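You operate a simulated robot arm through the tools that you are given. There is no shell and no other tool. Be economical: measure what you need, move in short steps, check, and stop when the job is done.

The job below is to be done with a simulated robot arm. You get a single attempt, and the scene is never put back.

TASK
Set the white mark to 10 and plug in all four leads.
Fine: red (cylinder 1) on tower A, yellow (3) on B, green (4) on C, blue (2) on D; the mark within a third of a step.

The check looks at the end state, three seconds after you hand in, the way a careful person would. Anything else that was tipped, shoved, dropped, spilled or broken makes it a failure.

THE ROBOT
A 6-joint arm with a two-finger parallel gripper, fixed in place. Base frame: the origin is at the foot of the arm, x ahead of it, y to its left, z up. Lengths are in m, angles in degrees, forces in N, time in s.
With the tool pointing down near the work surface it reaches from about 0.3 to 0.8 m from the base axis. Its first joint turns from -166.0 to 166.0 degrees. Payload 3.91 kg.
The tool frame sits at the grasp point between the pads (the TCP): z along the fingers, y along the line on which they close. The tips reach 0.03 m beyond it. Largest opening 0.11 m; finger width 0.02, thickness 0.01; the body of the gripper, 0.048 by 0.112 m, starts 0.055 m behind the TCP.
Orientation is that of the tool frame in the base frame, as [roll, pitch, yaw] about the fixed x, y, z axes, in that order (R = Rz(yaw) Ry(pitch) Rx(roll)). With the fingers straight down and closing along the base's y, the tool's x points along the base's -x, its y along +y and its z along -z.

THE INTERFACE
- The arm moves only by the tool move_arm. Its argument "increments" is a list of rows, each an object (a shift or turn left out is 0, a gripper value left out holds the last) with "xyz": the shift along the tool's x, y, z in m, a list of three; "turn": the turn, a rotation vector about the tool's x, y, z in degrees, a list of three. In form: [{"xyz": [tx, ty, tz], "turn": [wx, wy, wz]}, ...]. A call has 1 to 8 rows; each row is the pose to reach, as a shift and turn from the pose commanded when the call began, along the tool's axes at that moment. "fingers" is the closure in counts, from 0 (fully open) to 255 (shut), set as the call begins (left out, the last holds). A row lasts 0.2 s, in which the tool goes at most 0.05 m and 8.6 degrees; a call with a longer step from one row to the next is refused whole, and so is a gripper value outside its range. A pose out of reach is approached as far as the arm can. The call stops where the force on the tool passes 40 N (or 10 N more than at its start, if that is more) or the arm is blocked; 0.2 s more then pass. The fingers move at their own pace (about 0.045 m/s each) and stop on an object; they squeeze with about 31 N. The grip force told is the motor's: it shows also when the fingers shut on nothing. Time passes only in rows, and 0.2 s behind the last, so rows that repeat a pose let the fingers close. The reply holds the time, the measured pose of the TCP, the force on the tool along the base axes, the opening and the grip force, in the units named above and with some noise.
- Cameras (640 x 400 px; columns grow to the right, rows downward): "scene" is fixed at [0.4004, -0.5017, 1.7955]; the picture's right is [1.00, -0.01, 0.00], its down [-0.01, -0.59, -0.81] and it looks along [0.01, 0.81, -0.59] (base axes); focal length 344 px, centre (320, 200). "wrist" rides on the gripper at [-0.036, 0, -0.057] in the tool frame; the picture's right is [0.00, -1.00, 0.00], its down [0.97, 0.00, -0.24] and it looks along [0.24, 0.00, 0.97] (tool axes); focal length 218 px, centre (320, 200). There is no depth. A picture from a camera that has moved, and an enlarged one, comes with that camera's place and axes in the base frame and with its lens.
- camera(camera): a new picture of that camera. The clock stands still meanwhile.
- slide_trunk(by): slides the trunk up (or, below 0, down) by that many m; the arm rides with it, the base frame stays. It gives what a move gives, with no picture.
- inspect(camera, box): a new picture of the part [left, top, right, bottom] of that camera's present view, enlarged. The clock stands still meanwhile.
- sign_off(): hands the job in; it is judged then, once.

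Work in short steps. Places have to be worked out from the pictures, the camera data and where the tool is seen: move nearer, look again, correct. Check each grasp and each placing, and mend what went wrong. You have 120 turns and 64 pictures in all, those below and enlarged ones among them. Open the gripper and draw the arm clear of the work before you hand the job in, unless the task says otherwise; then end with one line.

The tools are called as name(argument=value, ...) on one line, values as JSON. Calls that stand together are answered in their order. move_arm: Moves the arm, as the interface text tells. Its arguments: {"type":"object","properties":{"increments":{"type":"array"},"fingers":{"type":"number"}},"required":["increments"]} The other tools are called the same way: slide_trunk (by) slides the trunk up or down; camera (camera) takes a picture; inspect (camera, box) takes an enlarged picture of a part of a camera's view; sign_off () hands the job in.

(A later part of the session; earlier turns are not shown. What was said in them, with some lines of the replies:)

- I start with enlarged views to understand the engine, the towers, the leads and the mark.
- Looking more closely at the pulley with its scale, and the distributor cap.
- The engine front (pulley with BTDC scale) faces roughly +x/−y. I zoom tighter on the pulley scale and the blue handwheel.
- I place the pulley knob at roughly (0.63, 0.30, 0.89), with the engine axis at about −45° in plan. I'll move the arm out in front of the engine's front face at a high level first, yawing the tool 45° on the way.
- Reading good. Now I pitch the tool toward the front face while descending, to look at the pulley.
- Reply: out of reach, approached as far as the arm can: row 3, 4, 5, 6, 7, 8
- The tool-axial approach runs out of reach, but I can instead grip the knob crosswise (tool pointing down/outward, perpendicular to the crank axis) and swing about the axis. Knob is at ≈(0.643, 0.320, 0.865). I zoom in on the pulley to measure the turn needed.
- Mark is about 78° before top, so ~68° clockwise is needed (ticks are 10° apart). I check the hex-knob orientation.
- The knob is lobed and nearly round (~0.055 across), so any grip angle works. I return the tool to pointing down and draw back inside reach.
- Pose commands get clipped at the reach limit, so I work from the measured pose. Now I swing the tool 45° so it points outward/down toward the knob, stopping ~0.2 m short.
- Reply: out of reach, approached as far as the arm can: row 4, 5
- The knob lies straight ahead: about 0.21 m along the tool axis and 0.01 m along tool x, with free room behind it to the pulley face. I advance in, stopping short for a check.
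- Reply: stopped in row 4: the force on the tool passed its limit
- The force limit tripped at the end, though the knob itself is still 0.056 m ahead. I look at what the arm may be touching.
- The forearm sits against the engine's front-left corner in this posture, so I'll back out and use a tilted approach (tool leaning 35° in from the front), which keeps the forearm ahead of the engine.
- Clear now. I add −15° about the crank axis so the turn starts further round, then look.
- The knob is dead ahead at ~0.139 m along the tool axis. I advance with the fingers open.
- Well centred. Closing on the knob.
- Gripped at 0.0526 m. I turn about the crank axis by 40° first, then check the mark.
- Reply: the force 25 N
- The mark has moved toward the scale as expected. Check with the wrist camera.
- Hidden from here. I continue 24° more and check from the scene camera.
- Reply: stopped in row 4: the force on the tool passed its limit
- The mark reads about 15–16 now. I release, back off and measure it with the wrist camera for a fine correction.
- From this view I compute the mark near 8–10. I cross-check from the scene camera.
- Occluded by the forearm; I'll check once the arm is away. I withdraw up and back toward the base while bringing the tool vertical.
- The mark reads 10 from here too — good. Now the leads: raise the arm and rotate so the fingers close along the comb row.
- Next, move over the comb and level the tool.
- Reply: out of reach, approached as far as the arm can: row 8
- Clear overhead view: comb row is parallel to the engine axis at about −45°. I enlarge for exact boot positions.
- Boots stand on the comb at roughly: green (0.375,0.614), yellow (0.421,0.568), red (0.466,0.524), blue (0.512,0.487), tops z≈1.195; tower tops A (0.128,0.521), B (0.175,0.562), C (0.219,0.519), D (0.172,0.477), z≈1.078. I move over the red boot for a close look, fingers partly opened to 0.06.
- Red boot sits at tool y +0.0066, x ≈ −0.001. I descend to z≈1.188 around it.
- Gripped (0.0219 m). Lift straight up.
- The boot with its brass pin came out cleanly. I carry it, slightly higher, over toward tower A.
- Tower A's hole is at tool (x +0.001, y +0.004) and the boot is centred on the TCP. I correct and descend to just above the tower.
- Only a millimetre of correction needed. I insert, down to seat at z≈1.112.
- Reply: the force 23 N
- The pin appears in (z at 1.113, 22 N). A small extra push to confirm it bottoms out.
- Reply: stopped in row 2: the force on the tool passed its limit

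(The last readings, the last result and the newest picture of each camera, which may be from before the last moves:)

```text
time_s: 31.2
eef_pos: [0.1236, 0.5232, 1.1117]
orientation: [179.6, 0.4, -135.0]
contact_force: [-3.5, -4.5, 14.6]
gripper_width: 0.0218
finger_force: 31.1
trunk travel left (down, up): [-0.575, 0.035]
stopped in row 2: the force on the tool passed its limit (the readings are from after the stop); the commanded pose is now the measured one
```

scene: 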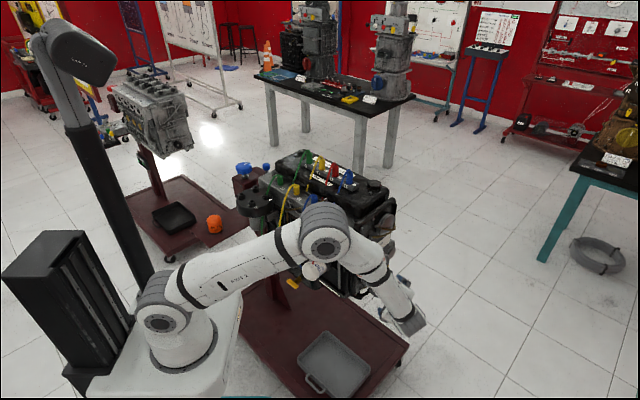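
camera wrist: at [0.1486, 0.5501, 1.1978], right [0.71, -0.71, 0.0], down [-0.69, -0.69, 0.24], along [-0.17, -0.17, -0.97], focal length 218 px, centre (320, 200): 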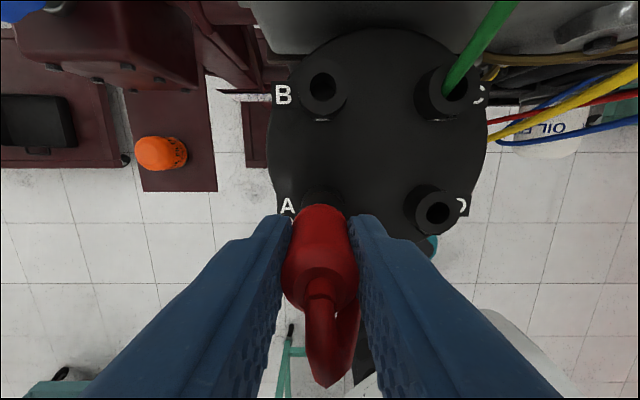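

Seated. Release with a small opening and rise.

move_arm(increments=[{}, {}, {}], fingers=139)

move_arm(increments=[{"xyz": [0, 0, -0.03]}, {"xyz": [0, 0, -0.07]}, {"xyz": [0, 0, -0.11]}, {"xyz": [0, 0, -0.15]}, {"xyz": [0, 0, -0.18]}])

inspect(camera="scene", box=[225, 145, 325, 225])

```text
time_s: 32.0
eef_pos: [0.126, 0.5241, 1.1095]
orientation: [179.7, 0.3, -135.0]
contact_force: [-0.5, -0.6, -0.2]
gripper_width: 0.0499
finger_force: 0.0
trunk travel left (down, up): [-0.575, 0.035]
```

```text
time_s: 33.2
eef_pos: [0.1259, 0.525, 1.2915]
orientation: [179.7, 0.3, -135.1]
contact_force: [0.7, 0.5, 1.1]
gripper_width: 0.0502
finger_force: 0.0
trunk travel left (down, up): [-0.575, 0.035]
```

```text
5.00 times, centred on (275, 185) of scene
camera zoom: at [0.4004, -0.5017, 1.7955], right [1.0, -0.01, 0.0], down [-0.01, -0.59, -0.81], along [0.01, 0.81, -0.59], focal length 1718 px, centre (545, 275)
```

zoom: 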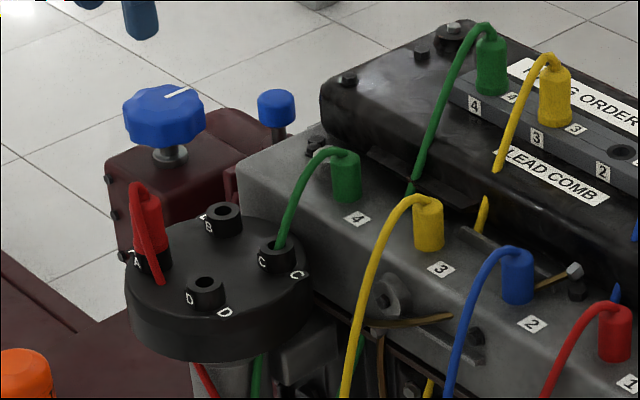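

Red is upright on A, and the cables visibly pose no obstacle. Next blue: go above comb slot 1.

move_arm(increments=[{"xyz": [-0.0304, -0.0375, 0]}, {"xyz": [-0.0608, -0.075, 0]}, {"xyz": [-0.0911, -0.1125, 0]}, {"xyz": [-0.1215, -0.15, 0]}, {"xyz": [-0.1519, -0.1875, 0]}, {"xyz": [-0.1823, -0.225, 0]}, {"xyz": [-0.2126, -0.2625, 0]}, {"xyz": [-0.243, -0.3, 0], "turn": [0.3, -0.3, 0]}], fingers=116)

inspect(camera="wrist", box=[260, 140, 380, 240])

```text
time_s: 35.0
eef_pos: [0.511, 0.4832, 1.29]
orientation: [180.0, 0.4, -134.9]
contact_force: [-0.5, -0.1, -0.6]
gripper_width: 0.06
finger_force: 0.1
trunk travel left (down, up): [-0.575, 0.035]
```

```text
4.00 times, centred on (320, 190) of wrist
camera zoom: at [0.5364, 0.5075, 1.348], right [0.71, -0.71, 0.0], down [-0.69, -0.69, 0.23], along [-0.16, -0.16, -0.97], focal length 873 px, centre (320, 240)
```

zoom: 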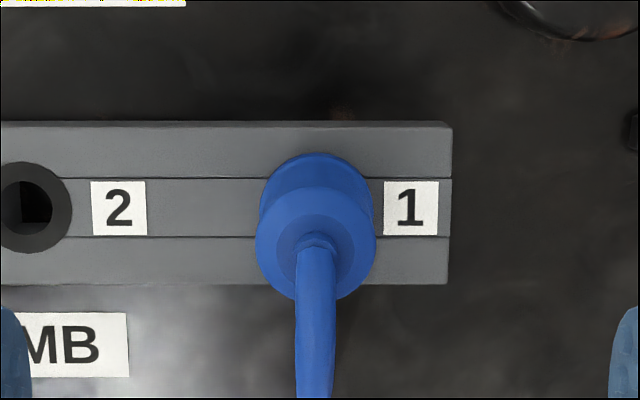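

Blue boot is within 2 mm of the TCP axis. Descend and grip.

move_arm(increments=[{"xyz": [0.002, 0.0006, 0.03], "turn": [0, 0.4, 0]}, {"xyz": [0.002, 0.0006, 0.06], "turn": [0, 0.4, 0]}, {"xyz": [0.002, 0.0006, 0.085], "turn": [0, 0.4, 0]}, {"xyz": [0.002, 0.0006, 0.104], "turn": [0, 0.4, 0]}])

move_arm(increments=[{}, {}, {}, {}], fingers=255)

move_arm(increments=[{"xyz": [0, 0, -0.02]}, {"xyz": [0, 0, -0.05]}, {"xyz": [0, 0, -0.08]}, {"xyz": [0, 0, -0.105]}])

```text
time_s: 36.0
eef_pos: [0.5079, 0.4828, 1.1865]
orientation: [179.9, 0.3, -134.9]
contact_force: [0.0, -0.9, 0.1]
gripper_width: 0.0597
finger_force: 0.0
trunk travel left (down, up): [-0.575, 0.035]
```

```text
time_s: 37.0
eef_pos: [0.5097, 0.4821, 1.1857]
orientation: [-180.0, 0.2, -135.0]
contact_force: [4.6, -5.2, 2.6]
gripper_width: 0.0223
finger_force: 30.8
trunk travel left (down, up): [-0.575, 0.035]
```

```text
time_s: 38.0
eef_pos: [0.5087, 0.4818, 1.2899]
orientation: [-179.9, 0.2, -135.0]
contact_force: [-0.2, -0.8, -0.5]
gripper_width: 0.022
finger_force: 31.5
trunk travel left (down, up): [-0.575, 0.035]
```

Blue is lifted. Carry it over tower D.

move_arm(increments=[{"xyz": [0.0303, 0.0295, 0]}, {"xyz": [0.0605, 0.059, 0]}, {"xyz": [0.0908, 0.0884, 0]}, {"xyz": [0.121, 0.1179, 0]}, {"xyz": [0.1513, 0.1474, 0]}, {"xyz": [0.1815, 0.1769, 0]}, {"xyz": [0.2118, 0.2063, 0]}, {"xyz": [0.242, 0.2358, 0]}])

move_arm(increments=[{"xyz": [0, 0, 0.04]}, {"xyz": [0, 0, 0.08]}, {"xyz": [0, 0, 0.12]}, {"xyz": [0, 0, 0.15]}])

inspect(camera="wrist", box=[160, 50, 380, 250])

```text
time_s: 39.8
eef_pos: [0.1691, 0.4754, 1.2901]
orientation: [-180.0, 0.3, -135.0]
contact_force: [0.0, 0.2, -1.0]
gripper_width: 0.0221
finger_force: 31.3
trunk travel left (down, up): [-0.575, 0.035]
```

```text
time_s: 40.8
eef_pos: [0.1699, 0.4791, 1.139]
orientation: [-180.0, 0.2, -135.0]
contact_force: [0.8, 0.9, 0.6]
gripper_width: 0.022
finger_force: 30.9
trunk travel left (down, up): [-0.575, 0.035]
```

```text
2.00 times, centred on (270, 150) of wrist
camera zoom: at [0.1951, 0.5038, 1.197], right [0.71, -0.71, 0.0], down [-0.69, -0.69, 0.24], along [-0.17, -0.17, -0.97], focal length 436 px, centre (420, 300)
```

zoom: 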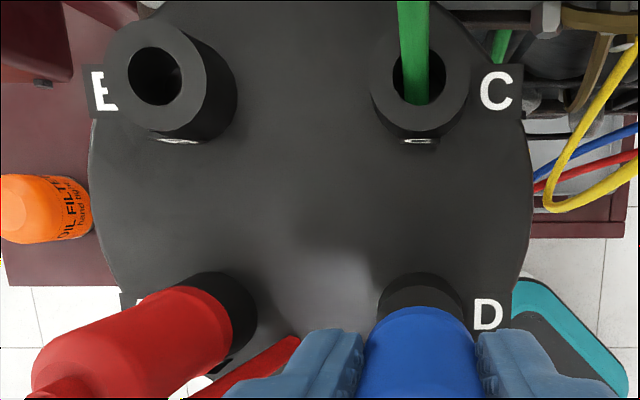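

D aligned apart from ~2 mm in tool x. Insert.

move_arm(increments=[{"xyz": [0.0022, 0.0, 0.002]}, {"xyz": [0.0022, 0.0, 0.009]}, {"xyz": [0.0022, 0.0, 0.016]}, {"xyz": [0.0022, 0.0, 0.022]}, {"xyz": [0.0022, 0.0, 0.028]}, {"xyz": [0.0022, 0.0, 0.031]}, {"xyz": [0.0022, 0.0, 0.034]}])

```text
time_s: 42.5
eef_pos: [0.1683, 0.477, 1.1121]
orientation: [179.7, 0.9, -135.0]
contact_force: [-2.7, -4.6, 13.2]
gripper_width: 0.0219
finger_force: 30.9
trunk travel left (down, up): [-0.575, 0.035]
stopped in row 7: the force on the tool passed its limit (the readings are from after the stop); the commanded pose is now the measured one
```

Seated at the same height as red. Release, rise, check.

move_arm(increments=[{}, {}, {}], fingers=139)

move_arm(increments=[{"xyz": [0, 0, -0.03]}, {"xyz": [0, 0, -0.07]}, {"xyz": [0, 0, -0.11]}, {"xyz": [0, 0, -0.15]}, {"xyz": [0, 0, -0.18], "turn": [0.3, 0.7, 0]}])

inspect(camera="scene", box=[225, 145, 325, 225])

```text
time_s: 43.3
eef_pos: [0.17, 0.4778, 1.1099]
orientation: [179.7, 0.6, -135.0]
contact_force: [-0.8, 0.2, 0.3]
gripper_width: 0.0498
finger_force: 0.0
trunk travel left (down, up): [-0.575, 0.035]
```

```text
time_s: 44.5
eef_pos: [0.168, 0.4792, 1.2891]
orientation: [180.0, -0.1, -135.0]
contact_force: [0.6, 0.6, -0.1]
gripper_width: 0.0499
finger_force: 0.1
trunk travel left (down, up): [-0.575, 0.035]
```

```text
5.00 times, centred on (275, 185) of scene
camera zoom: at [0.4004, -0.5017, 1.7955], right [1.0, -0.01, 0.0], down [-0.01, -0.59, -0.81], along [0.01, 0.81, -0.59], focal length 1718 px, centre (545, 275)
```

zoom: 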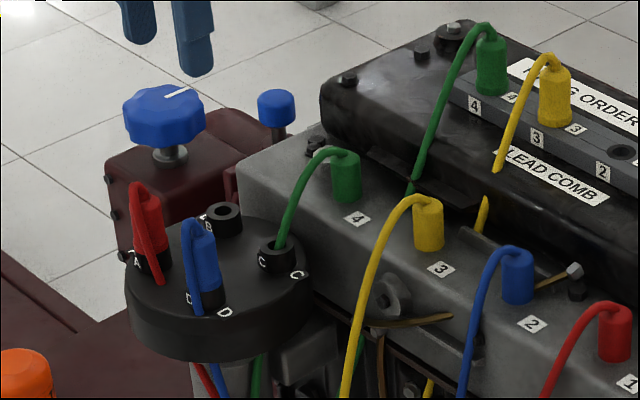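

Blue seated upright on D. Next yellow, expected at about (0.419, 0.573).

move_arm(increments=[{"xyz": [-0.0349, -0.0157, 0]}, {"xyz": [-0.0697, -0.0313, 0]}, {"xyz": [-0.1046, -0.047, 0]}, {"xyz": [-0.1394, -0.0626, 0]}, {"xyz": [-0.1743, -0.0783, 0]}, {"xyz": [-0.2091, -0.0939, 0]}, {"xyz": [-0.244, -0.1096, 0]}], fingers=116)

inspect(camera="wrist", box=[260, 140, 380, 240])

```text
time_s: 46.1
eef_pos: [0.4222, 0.575, 1.2852]
orientation: [-180.0, -0.3, -135.0]
contact_force: [-0.5, -0.2, -0.5]
gripper_width: 0.0598
finger_force: 0.0
trunk travel left (down, up): [-0.575, 0.035]
```

```text
4.00 times, centred on (320, 190) of wrist
camera zoom: at [0.4469, 0.5995, 1.3439], right [0.71, -0.71, 0.0], down [-0.69, -0.69, 0.24], along [-0.17, -0.17, -0.97], focal length 873 px, centre (320, 240)
```

zoom: 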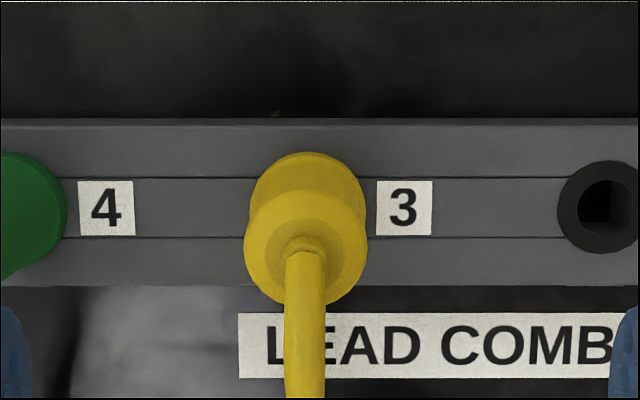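

Small correction (y +0.0026, x +0.0025), then descend and grip yellow.

move_arm(increments=[{"xyz": [0.0025, 0.0026, 0.03], "turn": [0, -0.3, 0]}, {"xyz": [0.0025, 0.0026, 0.06], "turn": [0, -0.3, 0]}, {"xyz": [0.0025, 0.0026, 0.085], "turn": [0, -0.3, 0]}, {"xyz": [0.0025, 0.0026, 0.1005], "turn": [0, -0.3, 0]}])

move_arm(increments=[{}, {}, {}, {}], fingers=255)

move_arm(increments=[{"xyz": [0, 0, -0.02]}, {"xyz": [0, 0, -0.05]}, {"xyz": [0, 0, -0.08]}, {"xyz": [0, 0, -0.105]}])

```text
time_s: 47.1
eef_pos: [0.4169, 0.5719, 1.1887]
orientation: [180.0, 0.3, -135.0]
contact_force: [0.1, -0.7, -0.3]
gripper_width: 0.06
finger_force: 0.1
trunk travel left (down, up): [-0.575, 0.035]
```

```text
time_s: 48.1
eef_pos: [0.4166, 0.5725, 1.1873]
orientation: [180.0, 0.3, -135.0]
contact_force: [0.2, -0.1, -0.5]
gripper_width: 0.022
finger_force: 30.8
trunk travel left (down, up): [-0.575, 0.035]
```

```text
time_s: 49.1
eef_pos: [0.4138, 0.5715, 1.2948]
orientation: [-180.0, 0.2, -135.0]
contact_force: [0.6, -0.9, -0.2]
gripper_width: 0.0221
finger_force: 31.2
trunk travel left (down, up): [-0.575, 0.035]
```

Yellow lifted. Carry over tower B and descend to just above it.

move_arm(increments=[{"xyz": [0.0291, 0.0285, 0]}, {"xyz": [0.0582, 0.0569, 0]}, {"xyz": [0.0873, 0.0854, 0]}, {"xyz": [0.1164, 0.1139, 0]}, {"xyz": [0.1455, 0.1423, 0]}, {"xyz": [0.1746, 0.1708, 0]}])

move_arm(increments=[{"xyz": [0, 0, 0.04]}, {"xyz": [0, 0, 0.08]}, {"xyz": [0, 0, 0.12]}, {"xyz": [0, 0, 0.153]}])

inspect(camera="wrist", box=[210, 90, 460, 290])

```text
time_s: 50.5
eef_pos: [0.1703, 0.5701, 1.2938]
orientation: [-179.9, 0.3, -134.9]
contact_force: [0.8, 0.1, -1.0]
gripper_width: 0.0219
finger_force: 30.8
trunk travel left (down, up): [-0.575, 0.035]
```

```text
time_s: 51.5
eef_pos: [0.1729, 0.5698, 1.1378]
orientation: [180.0, 0.3, -135.0]
contact_force: [0.0, -0.1, -0.6]
gripper_width: 0.0222
finger_force: 30.8
trunk travel left (down, up): [-0.575, 0.035]
```

```text
2.00 times, centred on (335, 190) of wrist
camera zoom: at [0.198, 0.5948, 1.1955], right [0.71, -0.71, 0.0], down [-0.69, -0.69, 0.24], along [-0.17, -0.17, -0.97], focal length 436 px, centre (290, 220)
```

zoom: 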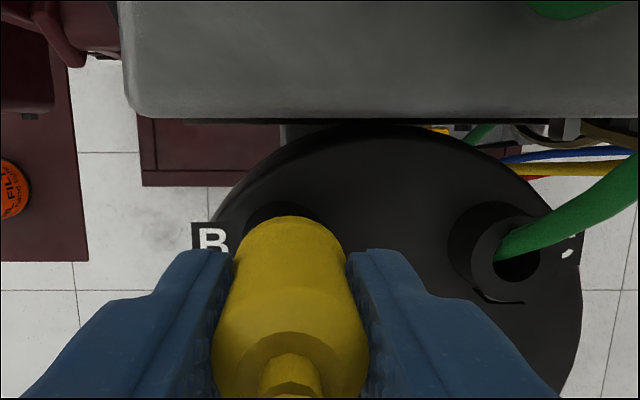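

inspect(camera="wrist", box=[290, 170, 360, 220])

inspect(camera="wrist", box=[400, 170, 480, 240])

```text
8.00 times, centred on (325, 195) of wrist
camera zoom: at [0.198, 0.5948, 1.1955], right [0.71, -0.71, 0.0], down [-0.69, -0.69, 0.24], along [-0.17, -0.17, -0.97], focal length 1746 px, centre (280, 240)
```

zoom: 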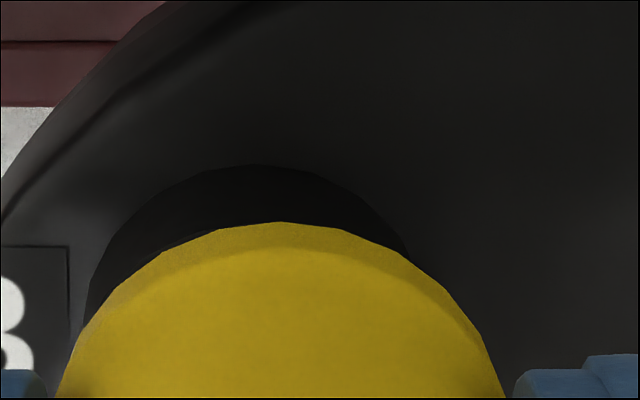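

```text
5.71 times, centred on (440, 205) of wrist
camera zoom: at [0.198, 0.5948, 1.1955], right [0.71, -0.71, 0.0], down [-0.69, -0.69, 0.24], along [-0.17, -0.17, -0.97], focal length 1247 px, centre (-366, 171)
```

zoom: 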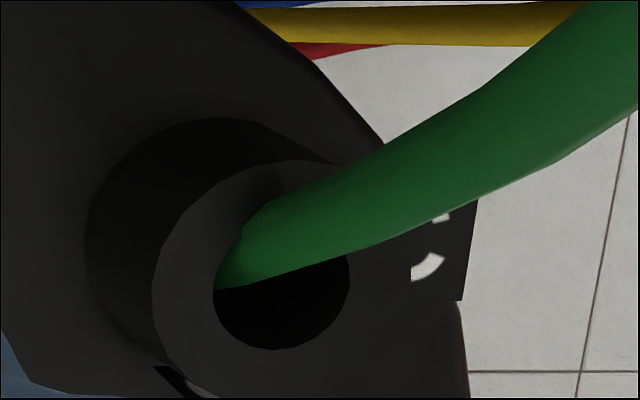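

Comparing rim and boot edges, the boot must shift about +0.0068 in tool x and +0.002 in y. I apply this and verify.

move_arm(increments=[{"xyz": [0.0035, 0.001, 0]}, {"xyz": [0.0068, 0.002, 0]}, {"xyz": [0.0068, 0.002, 0], "turn": [0, 0.3, 0]}])

inspect(camera="wrist", box=[260, 140, 480, 240])

```text
time_s: 52.3
eef_pos: [0.1652, 0.5662, 1.1385]
orientation: [-180.0, -0.2, -135.0]
contact_force: [-0.3, 0.2, -0.1]
gripper_width: 0.022
finger_force: 30.7
trunk travel left (down, up): [-0.575, 0.035]
```

```text
2.91 times, centred on (370, 190) of wrist
camera zoom: at [0.1897, 0.5912, 1.1969], right [0.71, -0.71, 0.0], down [-0.69, -0.69, 0.24], along [-0.17, -0.17, -0.97], focal length 635 px, centre (174, 229)
```

zoom: 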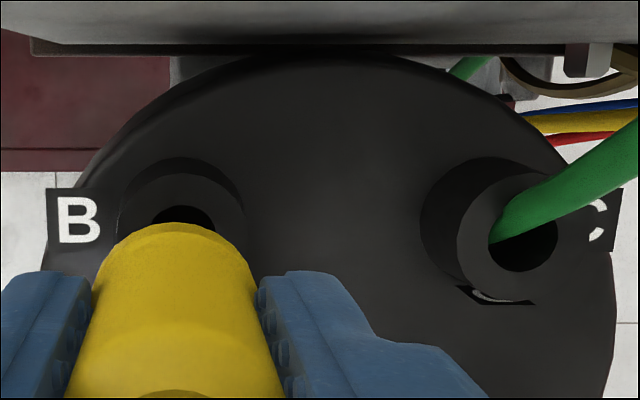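

The rim and hole now show: slight overshoot. Correct by x −0.0012, y −0.0014 and insert.

move_arm(increments=[{"xyz": [-0.0012, -0.0014, 0.002]}, {"xyz": [-0.0012, -0.0014, 0.009]}, {"xyz": [-0.0012, -0.0014, 0.016]}, {"xyz": [-0.0012, -0.0014, 0.022]}, {"xyz": [-0.0012, -0.0014, 0.027]}, {"xyz": [-0.0012, -0.0014, 0.03]}, {"xyz": [-0.0012, -0.0014, 0.033]}])

```text
time_s: 53.9
eef_pos: [0.167, 0.5649, 1.1113]
orientation: [179.7, 0.3, -135.0]
contact_force: [7.0, 7.4, 39.0]
gripper_width: 0.0226
finger_force: 30.9
trunk travel left (down, up): [-0.575, 0.035]
```

z = 1.111 — seated. Release, rise and check.

move_arm(increments=[{}, {}, {}], fingers=139)

move_arm(increments=[{"xyz": [0, 0, -0.03]}, {"xyz": [0, 0, -0.07]}, {"xyz": [0, 0, -0.11]}, {"xyz": [0, 0, -0.15]}, {"xyz": [0, 0, -0.18], "turn": [0.2, 0.2, 0]}])

inspect(camera="scene", box=[225, 145, 325, 225])

```text
time_s: 54.7
eef_pos: [0.166, 0.5666, 1.1063]
orientation: [-180.0, -0.1, -135.0]
contact_force: [-0.1, 0.0, 0.4]
gripper_width: 0.0499
finger_force: 0.0
trunk travel left (down, up): [-0.575, 0.035]
```

```text
time_s: 55.9
eef_pos: [0.1644, 0.5652, 1.2861]
orientation: [-179.8, -0.3, -134.9]
contact_force: [-1.3, 0.0, 0.8]
gripper_width: 0.0499
finger_force: 0.0
trunk travel left (down, up): [-0.575, 0.035]
```

```text
5.00 times, centred on (275, 185) of scene
camera zoom: at [0.4004, -0.5017, 1.7955], right [1.0, -0.01, 0.0], down [-0.01, -0.59, -0.81], along [0.01, 0.81, -0.59], focal length 1718 px, centre (545, 275)
```

zoom: 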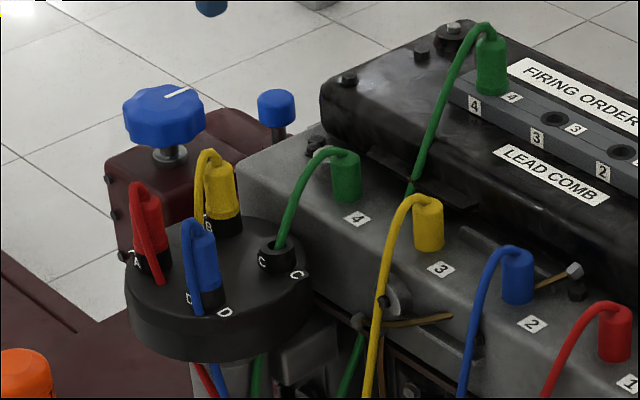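

Yellow is upright on B. Now green at about (0.374, 0.6185).

move_arm(increments=[{"xyz": [-0.0371, -0.0221, 0]}, {"xyz": [-0.0741, -0.0441, 0]}, {"xyz": [-0.1112, -0.0662, 0]}, {"xyz": [-0.1482, -0.0882, 0]}, {"xyz": [-0.1853, -0.1103, 0], "turn": [-0.2, -0.3, 0]}], fingers=116)

inspect(camera="wrist", box=[260, 140, 380, 240])

```text
time_s: 57.1
eef_pos: [0.3776, 0.6243, 1.2809]
orientation: [-179.9, -0.3, -134.9]
contact_force: [-0.2, 0.0, -0.5]
gripper_width: 0.0602
finger_force: 0.0
trunk travel left (down, up): [-0.575, 0.035]
```

```text
4.00 times, centred on (320, 190) of wrist
camera zoom: at [0.4027, 0.6484, 1.3381], right [0.71, -0.71, 0.0], down [-0.69, -0.69, 0.25], along [-0.17, -0.17, -0.97], focal length 873 px, centre (320, 240)
```

zoom: 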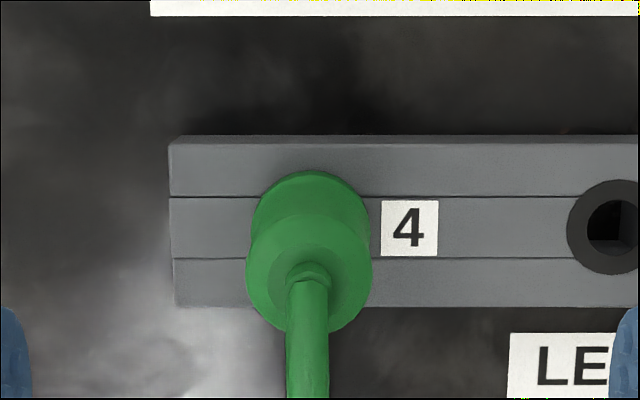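

Green needs x ≈ +0.006, y ≈ +0.0022. Descend, grip, lift.

move_arm(increments=[{"xyz": [0.006, 0.0022, 0.03]}, {"xyz": [0.006, 0.0022, 0.06]}, {"xyz": [0.006, 0.0022, 0.08]}, {"xyz": [0.006, 0.0022, 0.096]}])

move_arm(increments=[{}, {}, {}, {}], fingers=255)

move_arm(increments=[{"xyz": [0, 0, -0.02]}, {"xyz": [0, 0, -0.05]}, {"xyz": [0, 0, -0.08]}, {"xyz": [0, 0, -0.105]}])

```text
time_s: 58.1
eef_pos: [0.3705, 0.6175, 1.1907]
orientation: [-180.0, 0.1, -135.0]
contact_force: [0.3, 0.1, -0.1]
gripper_width: 0.06
finger_force: 0.1
trunk travel left (down, up): [-0.575, 0.035]
```

```text
time_s: 59.1
eef_pos: [0.3693, 0.6188, 1.1909]
orientation: [179.9, 0.2, -135.0]
contact_force: [-1.7, 2.5, 2.0]
gripper_width: 0.022
finger_force: 31.1
trunk travel left (down, up): [-0.575, 0.035]
```

```text
time_s: 60.1
eef_pos: [0.3715, 0.6176, 1.2938]
orientation: [180.0, 0.1, -135.1]
contact_force: [-0.2, -0.3, -0.8]
gripper_width: 0.022
finger_force: 30.7
trunk travel left (down, up): [-0.575, 0.035]
```

Green lifted. Carry over tower C and descend to just above.

move_arm(increments=[{"xyz": [0.0363, 0.0086, 0]}, {"xyz": [0.0727, 0.0172, 0]}, {"xyz": [0.109, 0.0259, 0]}, {"xyz": [0.1454, 0.0345, 0]}, {"xyz": [0.1817, 0.0431, 0]}])

move_arm(increments=[{"xyz": [0, 0, 0.04]}, {"xyz": [0, 0, 0.08]}, {"xyz": [0, 0, 0.12]}, {"xyz": [0, 0, 0.15]}])

inspect(camera="wrist", box=[160, 140, 380, 240])

```text
time_s: 61.3
eef_pos: [0.209, 0.5178, 1.2959]
orientation: [-179.9, 0.0, -135.0]
contact_force: [0.2, 0.5, -0.2]
gripper_width: 0.0219
finger_force: 30.9
trunk travel left (down, up): [-0.575, 0.035]
```

```text
time_s: 62.3
eef_pos: [0.2108, 0.5179, 1.1446]
orientation: [-179.9, 0.1, -135.0]
contact_force: [-0.2, 0.5, -0.4]
gripper_width: 0.0219
finger_force: 30.6
trunk travel left (down, up): [-0.575, 0.035]
```

```text
2.91 times, centred on (270, 190) of wrist
camera zoom: at [0.2348, 0.543, 1.2025], right [0.71, -0.71, 0.0], down [-0.69, -0.69, 0.24], along [-0.17, -0.17, -0.97], focal length 635 px, centre (466, 229)
```

zoom: 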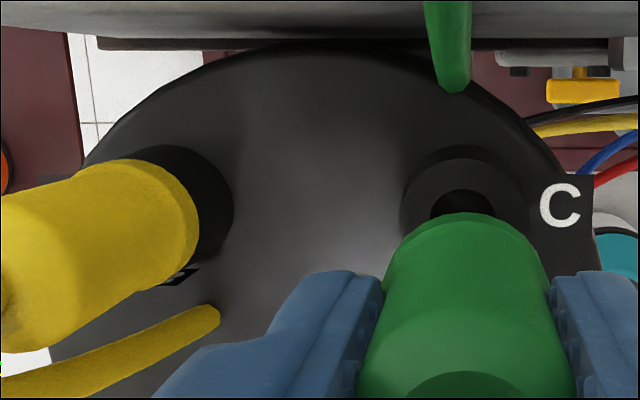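

C's hole is visible: shift x −0.0027, y +0.0006, then insert.

move_arm(increments=[{"xyz": [-0.0027, 0.0006, 0.003]}, {"xyz": [-0.0027, 0.0006, 0.009]}, {"xyz": [-0.0027, 0.0006, 0.016]}, {"xyz": [-0.0027, 0.0006, 0.022]}, {"xyz": [-0.0027, 0.0006, 0.027]}, {"xyz": [-0.0027, 0.0006, 0.03]}, {"xyz": [-0.0027, 0.0006, 0.033]}])

```text
time_s: 63.9
eef_pos: [0.2132, 0.5201, 1.1155]
orientation: [179.8, 0.3, -135.0]
contact_force: [-0.1, 4.9, 24.2]
gripper_width: 0.0221
finger_force: 30.9
trunk travel left (down, up): [-0.575, 0.035]
```

At the expected seat height; a little extra push, then release and rise.

move_arm(increments=[{"xyz": [0, 0, 0.002]}, {"xyz": [0, 0, 0.004]}])

move_arm(increments=[{}, {}, {}], fingers=139)

move_arm(increments=[{"xyz": [0, 0, -0.03]}, {"xyz": [0, 0, -0.07]}, {"xyz": [0, 0, -0.11]}, {"xyz": [0, 0, -0.15]}, {"xyz": [0, 0, -0.19]}, {"xyz": [0, 0, -0.23]}])

inspect(camera="scene", box=[225, 145, 325, 225])

inspect(camera="scene", box=[362, 238, 402, 278])

```text
time_s: 64.5
eef_pos: [0.2127, 0.5202, 1.1134]
orientation: [179.7, 0.7, -135.0]
contact_force: [-2.0, -4.6, 15.7]
gripper_width: 0.0219
finger_force: 31.1
trunk travel left (down, up): [-0.575, 0.035]
stopped in row 2: the force on the tool passed its limit (the readings are from after the stop); the commanded pose is now the measured one
```

```text
time_s: 65.2
eef_pos: [0.2121, 0.5231, 1.1123]
orientation: [179.8, 0.4, -135.0]
contact_force: [0.5, 0.3, 0.3]
gripper_width: 0.0502
finger_force: 0.0
trunk travel left (down, up): [-0.575, 0.035]
```

```text
time_s: 66.7
eef_pos: [0.2128, 0.5194, 1.3405]
orientation: [179.8, 0.4, -135.0]
contact_force: [-0.3, 0.4, 0.1]
gripper_width: 0.0497
finger_force: 0.1
trunk travel left (down, up): [-0.575, 0.035]
```

```text
5.00 times, centred on (275, 185) of scene
camera zoom: at [0.4004, -0.5017, 1.7955], right [1.0, -0.01, 0.0], down [-0.01, -0.59, -0.81], along [0.01, 0.81, -0.59], focal length 1718 px, centre (545, 275)
```

zoom: 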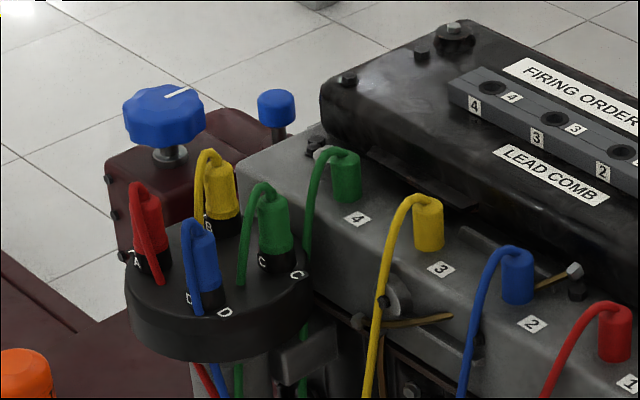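

```text
10.00 times, centred on (382, 258) of scene
camera zoom: at [0.4004, -0.5017, 1.7955], right [1.0, -0.01, 0.0], down [-0.01, -0.59, -0.81], along [0.01, 0.81, -0.59], focal length 3436 px, centre (-300, -380)
```

zoom: 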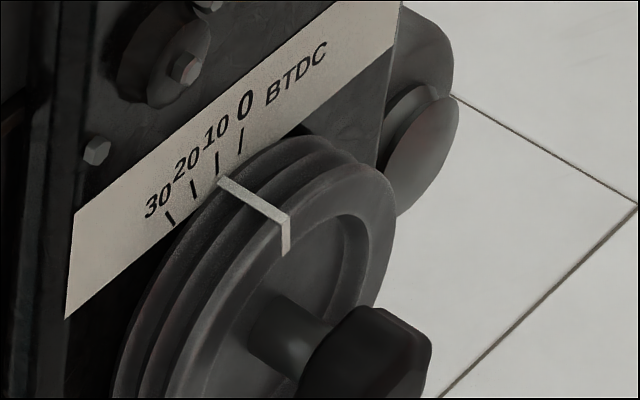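

All four leads stand upright on the right towers and the mark reads 10. I open the gripper and draw the arm clear.

move_arm(increments=[{"xyz": [0, 0, -0.03]}, {"xyz": [0.013, -0.039, -0.07]}, {"xyz": [0.027, -0.078, -0.07]}, {"xyz": [0.04, -0.117, -0.07]}, {"xyz": [0.053, -0.156, -0.07]}, {"xyz": [0.067, -0.195, -0.07]}, {"xyz": [0.08, -0.234, -0.07]}, {"xyz": [0.093, -0.274, -0.07]}], fingers=0)

camera(camera="scene")

```text
refused: row 2 steps farther than a row can; nothing moved
```

```text
8 pictures are left
```

scene: 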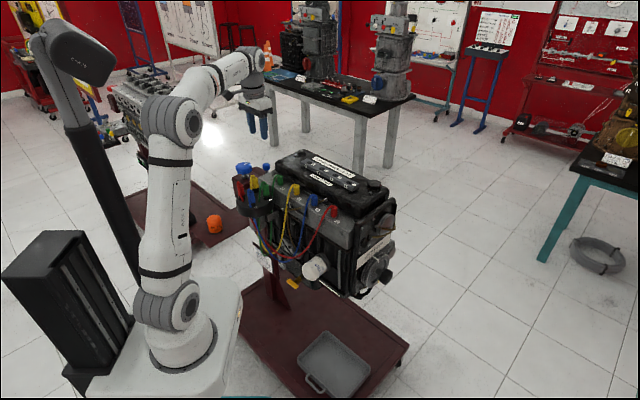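

One step was too long; I repeat with a gentler rise.

move_arm(increments=[{"xyz": [0, 0, -0.04]}, {"xyz": [0.01, -0.03, -0.07]}, {"xyz": [0.024, -0.07, -0.07]}, {"xyz": [0.038, -0.11, -0.07]}, {"xyz": [0.052, -0.15, -0.07]}, {"xyz": [0.066, -0.19, -0.07]}, {"xyz": [0.08, -0.23, -0.07]}, {"xyz": [0.093, -0.27, -0.07]}], fingers=0)

inspect(camera="scene", box=[220, 140, 400, 300])

```text
time_s: 68.5
eef_pos: [0.3389, 0.2603, 1.4112]
orientation: [179.9, 0.4, -135.0]
contact_force: [1.1, -1.0, 0.3]
gripper_width: 0.1102
finger_force: 0.0
trunk travel left (down, up): [-0.575, 0.035]
```

```text
2.50 times, centred on (310, 220) of scene
camera zoom: at [0.4004, -0.5017, 1.7955], right [1.0, -0.01, 0.0], down [-0.01, -0.59, -0.81], along [0.01, 0.81, -0.59], focal length 859 px, centre (345, 150)
```

zoom: 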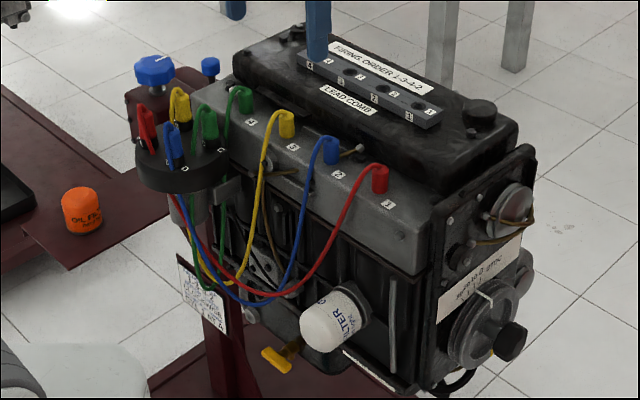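

Everything is in place, nothing else is disturbed, and the arm is clear with the gripper open. Handing in.

sign_off()

```text
The job is handed in.
```

I handed the job in with the white mark set to 10 and all four leads plugged in: red on A, yellow on B, green on C, blue on D. From the pictures I read the mark as 10, give or take about 1 degree. The boots all stand upright on their towers, nothing else looked disturbed, and the arm is clear with the gripper open.
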